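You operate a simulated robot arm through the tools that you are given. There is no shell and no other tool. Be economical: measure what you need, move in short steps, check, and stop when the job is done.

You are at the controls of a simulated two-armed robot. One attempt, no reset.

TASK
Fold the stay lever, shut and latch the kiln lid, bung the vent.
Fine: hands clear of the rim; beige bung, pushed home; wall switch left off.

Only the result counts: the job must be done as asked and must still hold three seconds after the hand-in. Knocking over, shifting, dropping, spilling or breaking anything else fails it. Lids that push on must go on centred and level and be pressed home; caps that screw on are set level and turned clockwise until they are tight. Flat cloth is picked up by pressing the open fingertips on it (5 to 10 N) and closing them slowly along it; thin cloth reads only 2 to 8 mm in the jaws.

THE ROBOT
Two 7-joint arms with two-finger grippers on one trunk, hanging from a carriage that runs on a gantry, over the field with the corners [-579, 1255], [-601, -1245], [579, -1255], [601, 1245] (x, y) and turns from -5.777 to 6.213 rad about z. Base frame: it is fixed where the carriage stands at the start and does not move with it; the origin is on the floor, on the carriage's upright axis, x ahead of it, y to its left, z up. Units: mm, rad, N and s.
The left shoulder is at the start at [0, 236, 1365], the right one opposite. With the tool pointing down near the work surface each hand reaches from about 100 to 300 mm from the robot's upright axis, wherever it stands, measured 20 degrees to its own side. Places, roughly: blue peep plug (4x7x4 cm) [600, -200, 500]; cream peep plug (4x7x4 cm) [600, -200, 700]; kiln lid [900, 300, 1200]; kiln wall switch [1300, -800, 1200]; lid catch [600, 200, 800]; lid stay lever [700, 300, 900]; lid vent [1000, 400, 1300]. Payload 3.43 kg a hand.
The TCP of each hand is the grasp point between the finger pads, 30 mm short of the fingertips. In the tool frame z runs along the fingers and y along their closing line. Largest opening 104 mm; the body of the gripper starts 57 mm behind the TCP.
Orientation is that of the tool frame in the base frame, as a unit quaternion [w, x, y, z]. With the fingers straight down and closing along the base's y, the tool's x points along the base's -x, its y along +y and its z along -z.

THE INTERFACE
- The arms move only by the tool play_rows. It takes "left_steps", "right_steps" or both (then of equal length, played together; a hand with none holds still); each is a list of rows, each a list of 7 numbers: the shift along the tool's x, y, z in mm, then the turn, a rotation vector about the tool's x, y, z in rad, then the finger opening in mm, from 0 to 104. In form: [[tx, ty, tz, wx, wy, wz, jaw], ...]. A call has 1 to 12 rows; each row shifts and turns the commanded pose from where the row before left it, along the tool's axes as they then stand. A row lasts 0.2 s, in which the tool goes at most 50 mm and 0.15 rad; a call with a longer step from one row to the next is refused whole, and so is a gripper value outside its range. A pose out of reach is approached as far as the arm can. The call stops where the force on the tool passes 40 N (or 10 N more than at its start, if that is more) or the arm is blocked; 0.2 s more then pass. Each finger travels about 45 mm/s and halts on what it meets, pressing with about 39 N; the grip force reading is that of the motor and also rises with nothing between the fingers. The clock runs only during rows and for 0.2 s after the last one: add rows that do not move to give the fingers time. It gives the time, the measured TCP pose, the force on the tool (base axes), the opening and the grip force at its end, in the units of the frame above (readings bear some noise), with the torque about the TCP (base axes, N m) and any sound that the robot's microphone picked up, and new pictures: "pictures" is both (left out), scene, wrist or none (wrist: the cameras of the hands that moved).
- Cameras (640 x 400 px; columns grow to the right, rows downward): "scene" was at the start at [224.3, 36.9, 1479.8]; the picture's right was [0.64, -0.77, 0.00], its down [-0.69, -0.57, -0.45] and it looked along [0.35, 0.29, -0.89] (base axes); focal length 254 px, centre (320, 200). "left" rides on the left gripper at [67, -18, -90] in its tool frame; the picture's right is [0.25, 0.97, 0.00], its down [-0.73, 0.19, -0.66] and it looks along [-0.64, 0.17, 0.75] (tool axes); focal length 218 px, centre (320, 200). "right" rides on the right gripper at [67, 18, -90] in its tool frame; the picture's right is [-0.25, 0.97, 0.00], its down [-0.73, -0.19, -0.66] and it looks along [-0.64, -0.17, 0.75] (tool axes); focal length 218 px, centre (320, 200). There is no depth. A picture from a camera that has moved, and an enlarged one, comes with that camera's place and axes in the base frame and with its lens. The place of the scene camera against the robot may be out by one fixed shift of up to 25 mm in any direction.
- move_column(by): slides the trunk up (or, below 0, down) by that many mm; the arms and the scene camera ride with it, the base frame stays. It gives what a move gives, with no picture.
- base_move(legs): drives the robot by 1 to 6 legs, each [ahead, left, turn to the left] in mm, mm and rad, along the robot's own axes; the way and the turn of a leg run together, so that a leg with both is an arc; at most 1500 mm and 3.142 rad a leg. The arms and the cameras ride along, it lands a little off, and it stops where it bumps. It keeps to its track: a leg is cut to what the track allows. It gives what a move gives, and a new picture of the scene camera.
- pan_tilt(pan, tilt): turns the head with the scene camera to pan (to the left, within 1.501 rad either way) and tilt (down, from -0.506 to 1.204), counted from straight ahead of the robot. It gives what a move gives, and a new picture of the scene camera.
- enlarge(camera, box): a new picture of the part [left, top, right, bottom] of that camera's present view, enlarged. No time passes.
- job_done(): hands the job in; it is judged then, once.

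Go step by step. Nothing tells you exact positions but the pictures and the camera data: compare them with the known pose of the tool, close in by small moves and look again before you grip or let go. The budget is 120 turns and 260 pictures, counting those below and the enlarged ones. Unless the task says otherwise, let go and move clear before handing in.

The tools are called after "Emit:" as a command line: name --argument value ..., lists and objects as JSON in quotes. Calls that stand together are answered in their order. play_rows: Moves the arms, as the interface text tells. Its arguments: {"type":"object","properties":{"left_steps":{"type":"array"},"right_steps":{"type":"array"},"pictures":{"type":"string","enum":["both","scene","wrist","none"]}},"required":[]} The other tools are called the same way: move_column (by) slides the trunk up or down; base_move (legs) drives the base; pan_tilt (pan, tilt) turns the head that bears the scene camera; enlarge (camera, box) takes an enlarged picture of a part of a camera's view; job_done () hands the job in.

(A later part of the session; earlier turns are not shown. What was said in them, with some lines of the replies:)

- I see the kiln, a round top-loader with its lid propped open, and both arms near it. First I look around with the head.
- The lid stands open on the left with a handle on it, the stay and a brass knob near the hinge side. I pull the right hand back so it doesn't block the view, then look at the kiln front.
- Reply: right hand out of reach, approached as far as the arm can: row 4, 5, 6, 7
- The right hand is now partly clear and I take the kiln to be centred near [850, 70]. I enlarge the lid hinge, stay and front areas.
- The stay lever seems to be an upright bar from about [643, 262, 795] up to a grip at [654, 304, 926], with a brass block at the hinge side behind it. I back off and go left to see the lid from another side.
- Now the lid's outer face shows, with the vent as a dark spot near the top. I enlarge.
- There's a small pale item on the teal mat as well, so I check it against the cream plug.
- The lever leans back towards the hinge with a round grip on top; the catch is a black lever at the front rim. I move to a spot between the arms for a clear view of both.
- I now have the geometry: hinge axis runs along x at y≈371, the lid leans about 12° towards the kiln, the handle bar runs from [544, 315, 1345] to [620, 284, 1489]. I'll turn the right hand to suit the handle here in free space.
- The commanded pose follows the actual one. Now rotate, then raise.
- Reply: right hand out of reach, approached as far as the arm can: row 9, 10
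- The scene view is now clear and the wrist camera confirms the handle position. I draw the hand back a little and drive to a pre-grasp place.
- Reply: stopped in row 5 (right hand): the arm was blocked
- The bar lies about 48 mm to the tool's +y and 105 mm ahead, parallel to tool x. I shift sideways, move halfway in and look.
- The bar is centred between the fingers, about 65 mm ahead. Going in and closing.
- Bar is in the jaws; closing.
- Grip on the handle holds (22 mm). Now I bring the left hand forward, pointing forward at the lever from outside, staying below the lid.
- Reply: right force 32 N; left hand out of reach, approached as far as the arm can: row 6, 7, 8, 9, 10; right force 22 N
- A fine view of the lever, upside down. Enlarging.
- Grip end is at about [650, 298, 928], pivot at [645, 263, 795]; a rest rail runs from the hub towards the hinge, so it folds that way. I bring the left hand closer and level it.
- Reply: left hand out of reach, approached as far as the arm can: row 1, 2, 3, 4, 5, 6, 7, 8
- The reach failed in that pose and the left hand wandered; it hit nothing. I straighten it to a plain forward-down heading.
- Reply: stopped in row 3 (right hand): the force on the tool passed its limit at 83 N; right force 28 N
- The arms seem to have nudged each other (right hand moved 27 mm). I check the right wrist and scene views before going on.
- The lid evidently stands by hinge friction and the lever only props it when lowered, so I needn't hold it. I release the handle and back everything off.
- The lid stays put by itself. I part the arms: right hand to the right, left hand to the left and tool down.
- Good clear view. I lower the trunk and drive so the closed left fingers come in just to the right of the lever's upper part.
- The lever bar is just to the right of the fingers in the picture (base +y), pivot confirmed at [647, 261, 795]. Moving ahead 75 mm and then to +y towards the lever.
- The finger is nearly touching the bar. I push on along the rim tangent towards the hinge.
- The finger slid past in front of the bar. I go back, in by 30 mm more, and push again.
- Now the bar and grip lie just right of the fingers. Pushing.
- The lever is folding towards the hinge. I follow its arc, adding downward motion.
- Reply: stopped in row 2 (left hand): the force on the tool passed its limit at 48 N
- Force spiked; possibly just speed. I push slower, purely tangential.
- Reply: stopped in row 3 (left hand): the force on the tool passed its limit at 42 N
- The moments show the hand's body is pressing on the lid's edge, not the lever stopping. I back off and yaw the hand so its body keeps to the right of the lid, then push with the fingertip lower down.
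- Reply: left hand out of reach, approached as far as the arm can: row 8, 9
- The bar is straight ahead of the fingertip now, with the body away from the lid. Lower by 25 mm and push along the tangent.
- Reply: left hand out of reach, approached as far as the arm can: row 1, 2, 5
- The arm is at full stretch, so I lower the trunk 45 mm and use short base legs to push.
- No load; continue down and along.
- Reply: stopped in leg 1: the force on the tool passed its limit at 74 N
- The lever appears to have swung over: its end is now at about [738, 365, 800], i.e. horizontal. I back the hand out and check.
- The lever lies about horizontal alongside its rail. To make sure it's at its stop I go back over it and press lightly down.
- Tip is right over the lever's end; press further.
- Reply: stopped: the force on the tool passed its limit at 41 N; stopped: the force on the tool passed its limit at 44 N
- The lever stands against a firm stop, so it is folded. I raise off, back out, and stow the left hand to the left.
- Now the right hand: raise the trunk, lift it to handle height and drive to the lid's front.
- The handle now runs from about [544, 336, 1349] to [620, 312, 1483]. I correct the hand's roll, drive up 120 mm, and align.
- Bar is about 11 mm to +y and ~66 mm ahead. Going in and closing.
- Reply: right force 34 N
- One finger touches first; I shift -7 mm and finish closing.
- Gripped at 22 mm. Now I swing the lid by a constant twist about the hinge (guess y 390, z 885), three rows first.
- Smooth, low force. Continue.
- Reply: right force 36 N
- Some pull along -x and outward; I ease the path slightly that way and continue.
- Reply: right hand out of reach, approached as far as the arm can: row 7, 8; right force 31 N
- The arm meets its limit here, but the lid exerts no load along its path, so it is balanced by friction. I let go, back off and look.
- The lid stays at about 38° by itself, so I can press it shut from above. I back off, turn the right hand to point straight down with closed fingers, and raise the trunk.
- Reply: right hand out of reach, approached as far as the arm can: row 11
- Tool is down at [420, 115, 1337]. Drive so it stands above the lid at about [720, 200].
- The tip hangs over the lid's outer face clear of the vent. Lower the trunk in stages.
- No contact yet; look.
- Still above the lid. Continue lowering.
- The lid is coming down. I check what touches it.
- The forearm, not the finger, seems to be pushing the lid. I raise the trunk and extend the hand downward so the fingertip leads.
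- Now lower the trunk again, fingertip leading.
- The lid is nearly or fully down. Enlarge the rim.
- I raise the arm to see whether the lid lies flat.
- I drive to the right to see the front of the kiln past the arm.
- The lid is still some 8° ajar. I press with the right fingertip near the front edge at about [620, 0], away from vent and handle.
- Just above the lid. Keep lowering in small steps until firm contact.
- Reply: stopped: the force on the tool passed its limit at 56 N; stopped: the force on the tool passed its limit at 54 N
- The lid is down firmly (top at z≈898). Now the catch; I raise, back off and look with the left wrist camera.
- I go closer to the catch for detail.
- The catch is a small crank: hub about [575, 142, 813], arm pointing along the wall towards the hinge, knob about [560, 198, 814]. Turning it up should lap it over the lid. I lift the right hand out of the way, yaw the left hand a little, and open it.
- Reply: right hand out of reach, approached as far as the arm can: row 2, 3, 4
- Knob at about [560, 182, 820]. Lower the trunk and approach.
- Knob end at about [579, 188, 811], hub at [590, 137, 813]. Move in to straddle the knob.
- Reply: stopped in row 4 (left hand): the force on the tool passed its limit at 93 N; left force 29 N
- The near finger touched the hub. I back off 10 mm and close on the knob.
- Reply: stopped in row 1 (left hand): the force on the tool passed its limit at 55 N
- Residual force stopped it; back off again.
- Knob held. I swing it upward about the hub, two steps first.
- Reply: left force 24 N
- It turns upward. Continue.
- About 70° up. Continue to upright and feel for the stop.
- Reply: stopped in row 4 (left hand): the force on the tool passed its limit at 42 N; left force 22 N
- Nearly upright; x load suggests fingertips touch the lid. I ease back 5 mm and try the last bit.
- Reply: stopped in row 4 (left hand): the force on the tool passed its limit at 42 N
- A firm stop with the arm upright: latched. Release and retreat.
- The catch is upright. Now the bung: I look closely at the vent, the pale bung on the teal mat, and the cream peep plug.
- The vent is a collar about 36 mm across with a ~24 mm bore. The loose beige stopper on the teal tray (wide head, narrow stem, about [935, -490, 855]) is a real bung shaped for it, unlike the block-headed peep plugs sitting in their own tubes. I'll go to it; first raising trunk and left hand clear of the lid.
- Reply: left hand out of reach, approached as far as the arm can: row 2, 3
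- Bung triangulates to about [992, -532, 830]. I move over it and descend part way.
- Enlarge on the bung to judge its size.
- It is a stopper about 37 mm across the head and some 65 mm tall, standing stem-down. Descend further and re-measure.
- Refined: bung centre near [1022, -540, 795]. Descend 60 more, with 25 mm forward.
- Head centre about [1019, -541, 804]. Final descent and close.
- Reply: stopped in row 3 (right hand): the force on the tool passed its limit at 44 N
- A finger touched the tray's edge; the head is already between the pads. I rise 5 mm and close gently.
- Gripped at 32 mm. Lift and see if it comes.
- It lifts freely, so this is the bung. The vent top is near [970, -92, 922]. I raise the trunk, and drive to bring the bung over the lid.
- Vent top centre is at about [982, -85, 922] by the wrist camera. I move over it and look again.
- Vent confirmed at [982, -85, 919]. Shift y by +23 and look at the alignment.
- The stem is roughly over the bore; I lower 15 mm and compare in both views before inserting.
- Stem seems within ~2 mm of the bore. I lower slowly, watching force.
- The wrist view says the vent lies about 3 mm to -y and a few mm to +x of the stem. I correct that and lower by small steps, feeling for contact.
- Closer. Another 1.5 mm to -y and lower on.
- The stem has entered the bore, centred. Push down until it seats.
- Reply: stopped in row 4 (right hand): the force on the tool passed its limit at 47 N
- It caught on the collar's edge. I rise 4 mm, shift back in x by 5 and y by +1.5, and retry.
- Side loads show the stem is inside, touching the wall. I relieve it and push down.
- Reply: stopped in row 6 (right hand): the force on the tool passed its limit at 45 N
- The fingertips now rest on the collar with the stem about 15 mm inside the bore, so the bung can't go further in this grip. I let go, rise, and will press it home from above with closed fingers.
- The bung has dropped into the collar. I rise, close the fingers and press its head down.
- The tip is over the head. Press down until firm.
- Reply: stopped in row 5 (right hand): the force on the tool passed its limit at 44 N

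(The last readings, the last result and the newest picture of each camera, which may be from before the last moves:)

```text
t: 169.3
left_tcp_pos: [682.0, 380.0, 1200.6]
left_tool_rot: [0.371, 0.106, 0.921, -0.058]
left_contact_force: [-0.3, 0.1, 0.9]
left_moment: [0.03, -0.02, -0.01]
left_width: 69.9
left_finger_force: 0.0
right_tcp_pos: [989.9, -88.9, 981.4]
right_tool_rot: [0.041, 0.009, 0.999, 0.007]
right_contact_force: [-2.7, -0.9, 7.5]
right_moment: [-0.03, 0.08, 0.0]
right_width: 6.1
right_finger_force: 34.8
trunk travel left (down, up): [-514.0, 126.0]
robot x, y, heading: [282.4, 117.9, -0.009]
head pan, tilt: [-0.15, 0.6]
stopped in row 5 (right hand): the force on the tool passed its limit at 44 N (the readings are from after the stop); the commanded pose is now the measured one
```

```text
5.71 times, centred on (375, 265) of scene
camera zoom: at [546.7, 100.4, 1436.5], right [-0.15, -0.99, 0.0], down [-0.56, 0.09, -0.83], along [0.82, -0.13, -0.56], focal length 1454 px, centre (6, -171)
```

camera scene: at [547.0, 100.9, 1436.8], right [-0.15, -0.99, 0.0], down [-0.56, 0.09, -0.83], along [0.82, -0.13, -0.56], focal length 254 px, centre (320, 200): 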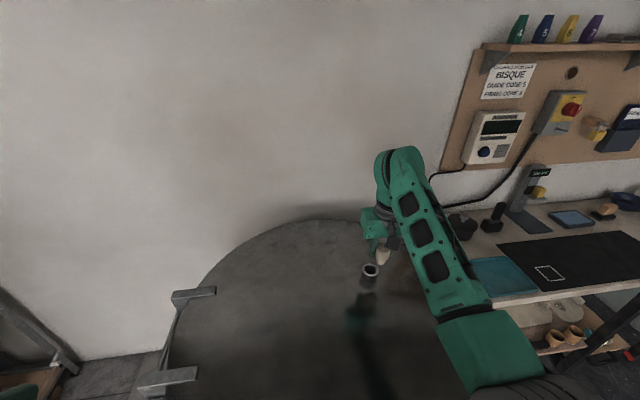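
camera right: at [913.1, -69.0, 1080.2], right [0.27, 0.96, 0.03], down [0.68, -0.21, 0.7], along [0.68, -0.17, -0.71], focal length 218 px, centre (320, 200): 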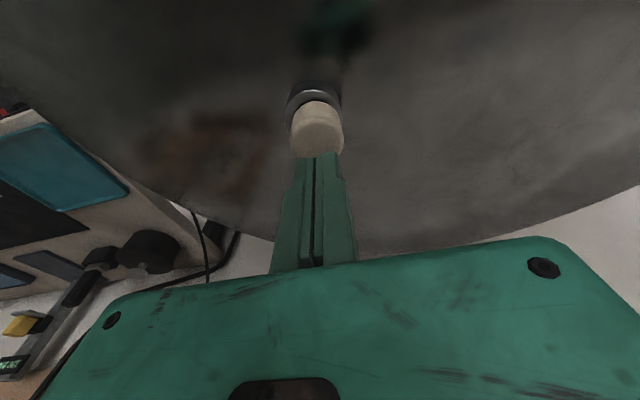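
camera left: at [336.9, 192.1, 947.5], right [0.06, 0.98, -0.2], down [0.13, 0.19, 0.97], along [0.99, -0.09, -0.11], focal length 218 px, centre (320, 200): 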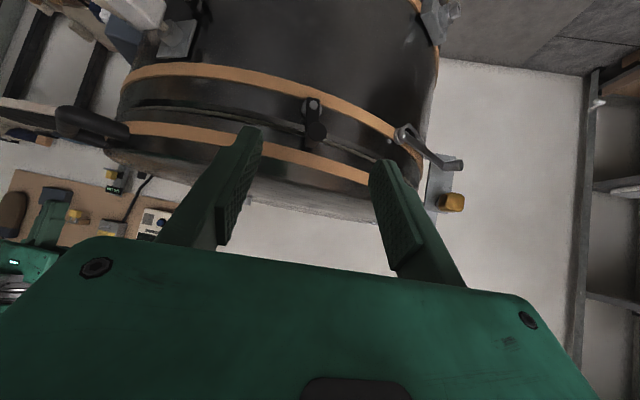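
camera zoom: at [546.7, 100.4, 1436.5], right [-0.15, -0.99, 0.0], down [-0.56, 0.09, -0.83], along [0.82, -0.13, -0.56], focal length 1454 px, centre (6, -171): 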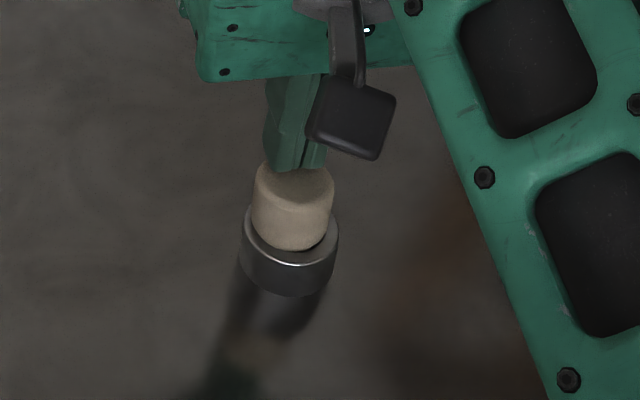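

Now it looks upright with the shoulder nearly at the collar. I lift and inspect.

Emit:
play_rows --right_steps '[[0, 0, -30, 0, 0, 0, 0], [0, 0, -30, 0, 0.02, 0, 0], [0, 0, 0, 0, 0, 0, 0]]' --pictures "none"

Emit:
enlarge --camera "scene" --box '[345, 230, 405, 300]'

Emit:
enlarge --camera "right" --box '[260, 50, 380, 170]'

```text
t: 170.1
left_tcp_pos: [682.5, 379.5, 1201.9]
left_tool_rot: [0.37, 0.105, 0.921, -0.057]
left_contact_force: [-0.3, 0.5, 0.2]
left_moment: [0.01, -0.02, 0.01]
left_width: 69.9
left_finger_force: 0.1
right_tcp_pos: [982.8, -89.4, 1037.6]
right_tool_rot: [0.03, 0.009, 1.0, 0.006]
right_contact_force: [-0.1, 0.8, -0.1]
right_moment: [0.02, 0.0, 0.01]
right_width: 0.0
right_finger_force: 35.1
trunk travel left (down, up): [-514.0, 126.0]
robot x, y, heading: [281.1, 118.5, -0.008]
head pan, tilt: [-0.15, 0.6]
```

```text
5.71 times, centred on (375, 265) of scene
camera zoom: at [546.5, 100.6, 1436.8], right [-0.15, -0.99, 0.0], down [-0.56, 0.09, -0.83], along [0.82, -0.13, -0.56], focal length 1454 px, centre (6, -171)
```

zoom: 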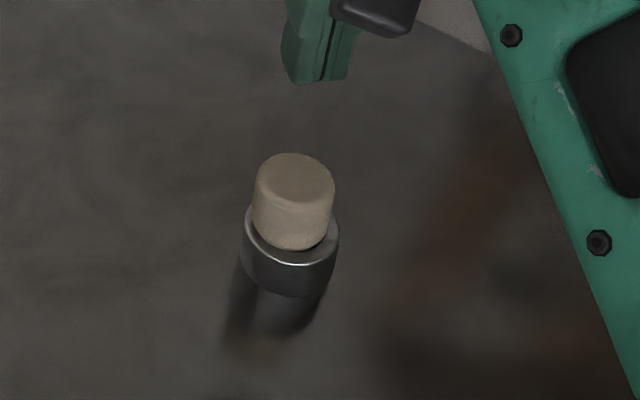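

```text
3.33 times, centred on (320, 110) of right
camera zoom: at [913.1, -70.7, 1123.3], right [0.27, 0.96, 0.03], down [0.69, -0.21, 0.7], along [0.67, -0.17, -0.72], focal length 728 px, centre (320, 500)
```

zoom: 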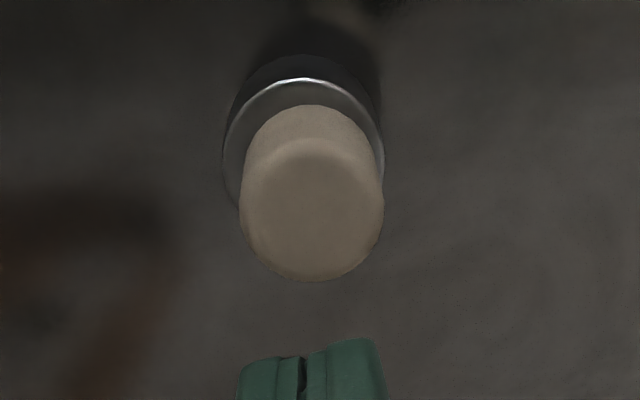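

It sits upright with no dark gap. I press once more, centred, to make sure it's home.

Emit:
play_rows --right_steps '[[-2, 0, 30, 0, 0, 0, 0], [0, 0, 20, 0, 0, 0, 0], [0, 0, 3, 0, 0, 0, 0], [0, 0, 3, 0, 0, 0, 0], [0, 0, 3, 0, 0, 0, 0], [0, 0, 3, 0, 0, 0, 0], [0, 0, 3, 0, 0, 0, 0], [0, 0, 3, 0, 0, 0, 0]]' --pictures "none"

Emit:
play_rows --right_steps '[[0, 0, 3, 0, 0, 0, 0], [0, 0, 3, 0, 0, 0, 0], [0, 0, 3, 0, 0, 0, 0], [0, 0, 3, 0, 0, 0, 0]]' --pictures "none"

Emit:
enlarge --camera "scene" --box '[345, 230, 405, 300]'

```text
t: 171.8
left_tcp_pos: [681.1, 379.3, 1200.6]
left_tool_rot: [0.371, 0.107, 0.921, -0.058]
left_contact_force: [0.4, 0.3, 0.4]
left_moment: [0.01, 0.02, 0.0]
left_width: 69.9
left_finger_force: 0.0
right_tcp_pos: [992.7, -88.5, 981.0]
right_tool_rot: [0.038, 0.01, 0.999, 0.007]
right_contact_force: [-1.5, -0.5, 5.9]
right_moment: [0.0, 0.08, 0.0]
right_width: 5.8
right_finger_force: 34.7
trunk travel left (down, up): [-514.0, 126.0]
robot x, y, heading: [280.2, 120.8, -0.006]
head pan, tilt: [-0.15, 0.6]
stopped in row 8 (right hand): the force on the tool passed its limit at 44 N (the readings are from after the stop); the commanded pose is now the measured one
```

```text
t: 172.6
left_tcp_pos: [680.4, 379.3, 1199.8]
left_tool_rot: [0.37, 0.107, 0.921, -0.058]
left_contact_force: [-0.7, -0.2, -0.9]
left_moment: [0.02, 0.02, -0.01]
left_width: 70.3
left_finger_force: 0.1
right_tcp_pos: [994.0, -87.4, 981.1]
right_tool_rot: [0.045, 0.01, 0.999, 0.008]
right_contact_force: [-3.1, -0.9, 7.5]
right_moment: [-0.01, 0.1, 0.07]
right_width: 6.1
right_finger_force: 34.2
trunk travel left (down, up): [-514.0, 126.0]
robot x, y, heading: [281.9, 120.6, -0.007]
head pan, tilt: [-0.15, 0.6]
stopped in row 3 (right hand): the force on the tool passed its limit at 43 N (the readings are from after the stop); the commanded pose is now the measured one
```

```text
5.71 times, centred on (375, 265) of scene
camera zoom: at [546.0, 100.3, 1436.4], right [-0.16, -0.99, 0.0], down [-0.56, 0.09, -0.83], along [0.82, -0.13, -0.56], focal length 1454 px, centre (6, -171)
```

zoom: 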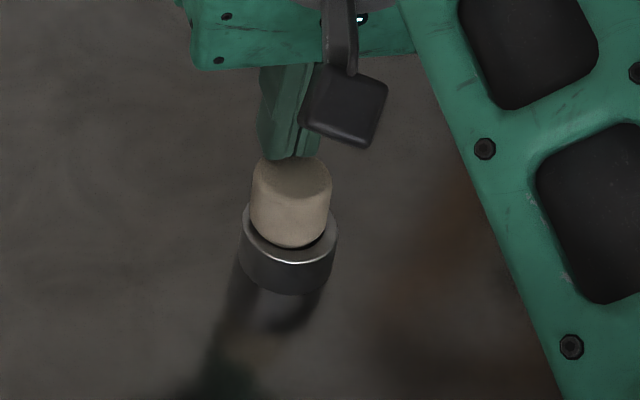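

The push slides to the far edge and tips it slightly. I re-press with the tip started further back so it bears on the middle.

Emit:
play_rows --right_steps '[[0, 0, -15, 0, 0.04, 0, 0], [14, 0, 0, 0, 0, 0, 0], [0, 0, 0, 0, 0, 0, 0]]' --pictures "none"

Emit:
enlarge --camera "scene" --box '[345, 230, 405, 300]'

Emit:
play_rows --right_steps '[[0, 0, 6, 0, 0, 0, 0], [0, 0, 4, 0, 0, 0, 0], [1, 0, 3, 0, 0, 0, 0], [1, 0, 3, 0, 0, 0, 0], [1, 0, 3, 0, 0, 0, 0], [1, 0, 3, 0, 0, 0, 0], [1, 0, 3, 0, 0, 0, 0]]' --pictures "none"

Emit:
enlarge --camera "scene" --box '[345, 230, 405, 300]'

```text
t: 173.4
left_tcp_pos: [680.5, 380.2, 1202.6]
left_tool_rot: [0.37, 0.105, 0.921, -0.057]
left_contact_force: [-0.2, 0.0, -0.2]
left_moment: [-0.01, 0.01, 0.0]
left_width: 70.1
left_finger_force: 0.0
right_tcp_pos: [979.4, -87.9, 993.0]
right_tool_rot: [0.022, 0.009, 1.0, 0.009]
right_contact_force: [-0.3, -0.8, 0.5]
right_moment: [0.01, 0.0, -0.03]
right_width: 0.0
right_finger_force: 34.9
trunk travel left (down, up): [-514.0, 126.0]
robot x, y, heading: [280.8, 123.5, -0.007]
head pan, tilt: [-0.15, 0.6]
```

```text
5.71 times, centred on (375, 265) of scene
camera zoom: at [546.0, 100.5, 1436.8], right [-0.16, -0.99, 0.0], down [-0.56, 0.09, -0.82], along [0.81, -0.13, -0.57], focal length 1454 px, centre (6, -171)
```

zoom: 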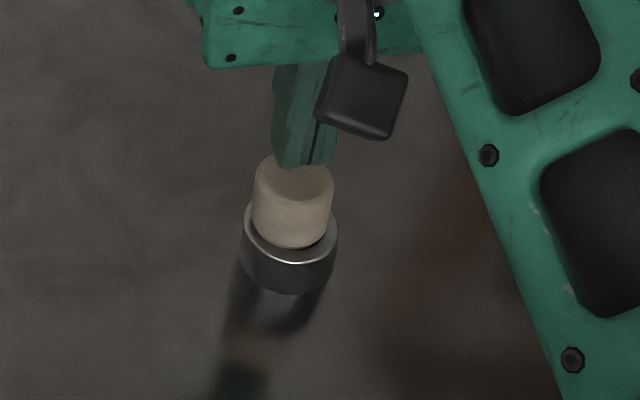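

```text
t: 174.8
left_tcp_pos: [680.5, 378.6, 1202.2]
left_tool_rot: [0.37, 0.106, 0.921, -0.058]
left_contact_force: [-0.4, 0.0, 0.4]
left_moment: [0.01, -0.02, -0.01]
left_width: 69.9
left_finger_force: 0.0
right_tcp_pos: [979.2, -88.5, 981.1]
right_tool_rot: [0.031, 0.01, 0.999, 0.01]
right_contact_force: [-2.2, -1.2, 6.4]
right_moment: [-0.01, 0.11, 0.04]
right_width: 5.7
right_finger_force: 34.7
trunk travel left (down, up): [-514.0, 126.0]
robot x, y, heading: [282.3, 116.2, -0.001]
head pan, tilt: [-0.15, 0.6]
stopped in row 7 (right hand): the force on the tool passed its limit at 42 N (the readings are from after the stop); the commanded pose is now the measured one
```

```text
5.71 times, centred on (375, 265) of scene
camera zoom: at [546.0, 100.1, 1436.6], right [-0.16, -0.99, 0.0], down [-0.56, 0.09, -0.83], along [0.82, -0.13, -0.56], focal length 1454 px, centre (6, -171)
```

zoom: 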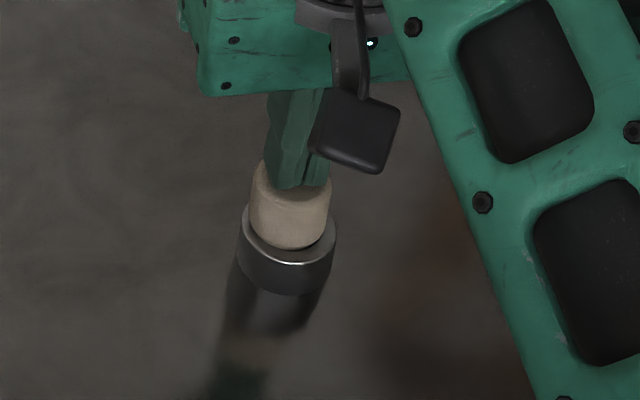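

Pressed in the middle at 42 N, it stops at the same height, level: home. I rise and back away, then check everything.

Emit:
play_rows --right_steps '[[0, 0, -40, 0, 0, 0, 0], [0, 0, -40, 0, 0, 0, 0], [0, 0, 0, 0, 0, 0, 0]]' --pictures "none"

Emit:
base_move --legs '[[-500, 0, 0]]'

Emit:
pan_tilt --pan 0.1 --tilt 0.65

Emit:
enlarge --camera "scene" --box '[220, 120, 480, 320]'

```text
t: 175.6
left_tcp_pos: [682.4, 379.8, 1201.5]
left_tool_rot: [0.369, 0.106, 0.921, -0.057]
left_contact_force: [0.3, 0.8, -0.1]
left_moment: [0.03, 0.01, -0.03]
left_width: 70.1
left_finger_force: 0.0
right_tcp_pos: [978.8, -89.8, 1057.3]
right_tool_rot: [0.03, 0.01, 0.999, 0.01]
right_contact_force: [0.1, 0.4, 0.2]
right_moment: [0.02, 0.01, 0.02]
right_width: 0.1
right_finger_force: 34.6
trunk travel left (down, up): [-514.0, 126.0]
robot x, y, heading: [281.8, 117.8, -0.006]
head pan, tilt: [-0.15, 0.6]
```

```text
t: 178.6
left_tcp_pos: [187.7, 382.7, 1201.2]
left_tool_rot: [0.37, 0.104, 0.922, -0.057]
left_contact_force: [0.0, 0.2, 0.0]
left_moment: [0.01, 0.03, -0.01]
left_width: 70.1
left_finger_force: 0.0
right_tcp_pos: [486.1, -83.5, 1056.4]
right_tool_rot: [0.03, 0.008, 0.999, 0.009]
right_contact_force: [0.0, -0.9, 0.2]
right_moment: [0.0, 0.02, 0.02]
right_width: 0.0
right_finger_force: 34.8
trunk travel left (down, up): [-514.0, 126.0]
robot x, y, heading: [-212.1, 116.2, 0.007]
head pan, tilt: [-0.15, 0.6]
camera scene: at [53.6, 103.7, 1436.8], right [-0.15, -0.99, 0.0], down [-0.56, 0.08, -0.83], along [0.82, -0.12, -0.56], focal length 254 px, centre (320, 200)
```

scene: 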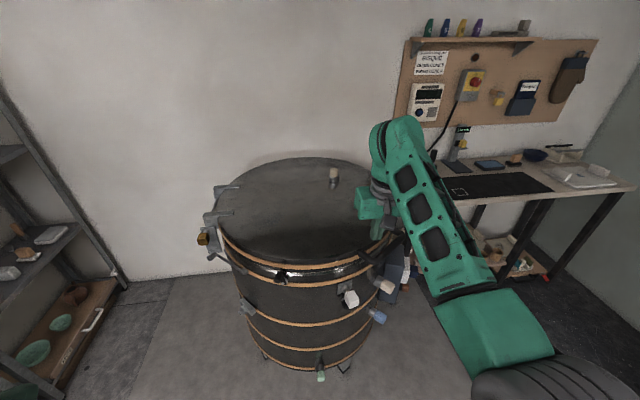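

```text
t: 179.3
left_tcp_pos: [186.7, 383.4, 1201.0]
left_tool_rot: [0.37, 0.103, 0.922, -0.056]
left_contact_force: [0.0, -0.7, -0.5]
left_moment: [0.03, 0.02, 0.02]
left_width: 69.9
left_finger_force: 0.0
right_tcp_pos: [487.2, -83.8, 1056.4]
right_tool_rot: [0.03, 0.008, 0.999, 0.01]
right_contact_force: [0.3, 0.3, -1.2]
right_moment: [-0.01, -0.01, 0.01]
right_width: 0.0
right_finger_force: 35.0
trunk travel left (down, up): [-514.0, 126.0]
robot x, y, heading: [-211.8, 119.3, -0.002]
head pan, tilt: [0.099, 0.649]
camera scene: at [52.6, 125.5, 1432.6], right [0.1, -1.0, 0.0], down [-0.6, -0.06, -0.8], along [0.79, 0.08, -0.6], focal length 254 px, centre (320, 200)
```

scene: 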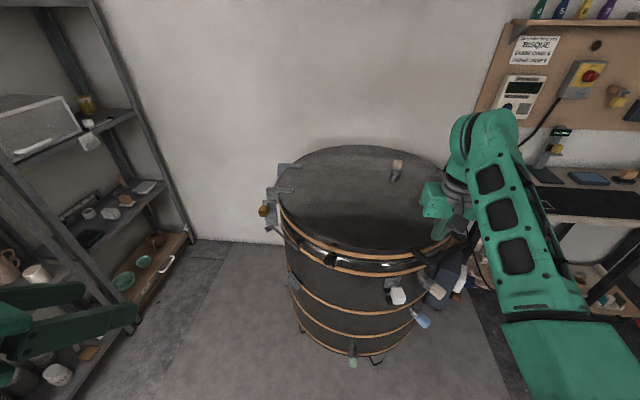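

```text
2.00 times, centred on (350, 220) of scene
camera zoom: at [52.6, 125.5, 1432.6], right [0.1, -1.0, 0.0], down [-0.6, -0.06, -0.8], along [0.79, 0.08, -0.6], focal length 509 px, centre (260, 160)
```

zoom: 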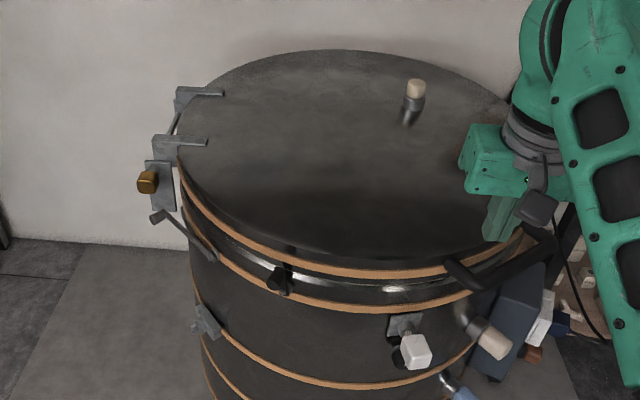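

All looks in place; close checks of bung, catch and lever.

Emit:
enlarge --camera "scene" --box '[370, 140, 430, 200]'

Emit:
enlarge --camera "scene" --box '[250, 190, 370, 290]'

```text
6.67 times, centred on (400, 170) of scene
camera zoom: at [52.6, 125.5, 1432.6], right [0.1, -1.0, 0.0], down [-0.6, -0.06, -0.8], along [0.79, 0.08, -0.6], focal length 1697 px, centre (-213, 400)
```

zoom: 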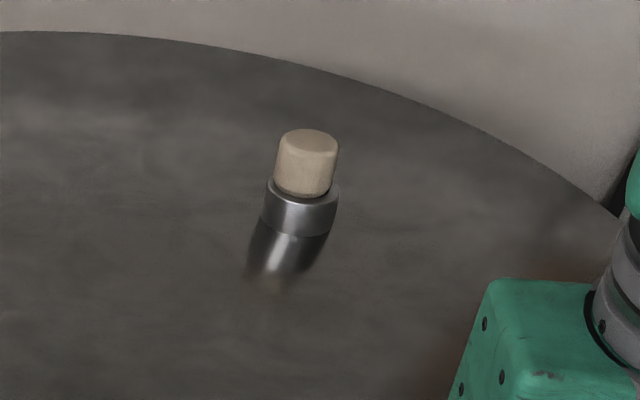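

```text
4.00 times, centred on (310, 240) of scene
camera zoom: at [52.6, 125.5, 1432.6], right [0.1, -1.0, 0.0], down [-0.6, -0.06, -0.8], along [0.79, 0.08, -0.6], focal length 1018 px, centre (360, 40)
```

zoom: 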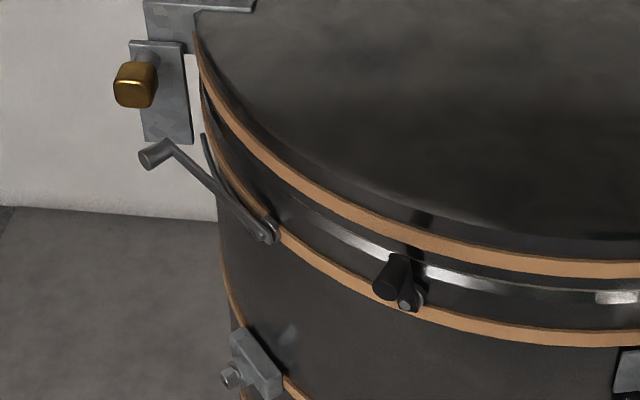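

The lever is folded, the lid is shut with the catch turned up, and the bung sits square in the vent. The hands are clear and the switch is untouched.

Emit:
job_done

```text
The job is handed in.
```

I folded the stay lever, shut and latched the lid, and pushed the beige bung home in the vent. The hands are clear of the rim and I left the wall switch alone.

Three things I could not fully confirm:

- **Bung choice:** I used the loose beige stopper from the teal tray, not the cream peep plug in its tube. The places list names no beige bung. I chose the stopper for its shape and because it lifted freely.
- **Catch:** I turned it up until it stopped firmly, but I did not pull on the lid to check that it holds.
- **Contacts on the way:**
  - The two arms touched once, which nudged the open lid slightly.
  - A fingertip pressed the tray's edge at 44 N while reaching for the bung.
  - A finger caught the catch at 93 N before I backed it off.

I saw nothing knocked over or moved out of place afterwards.
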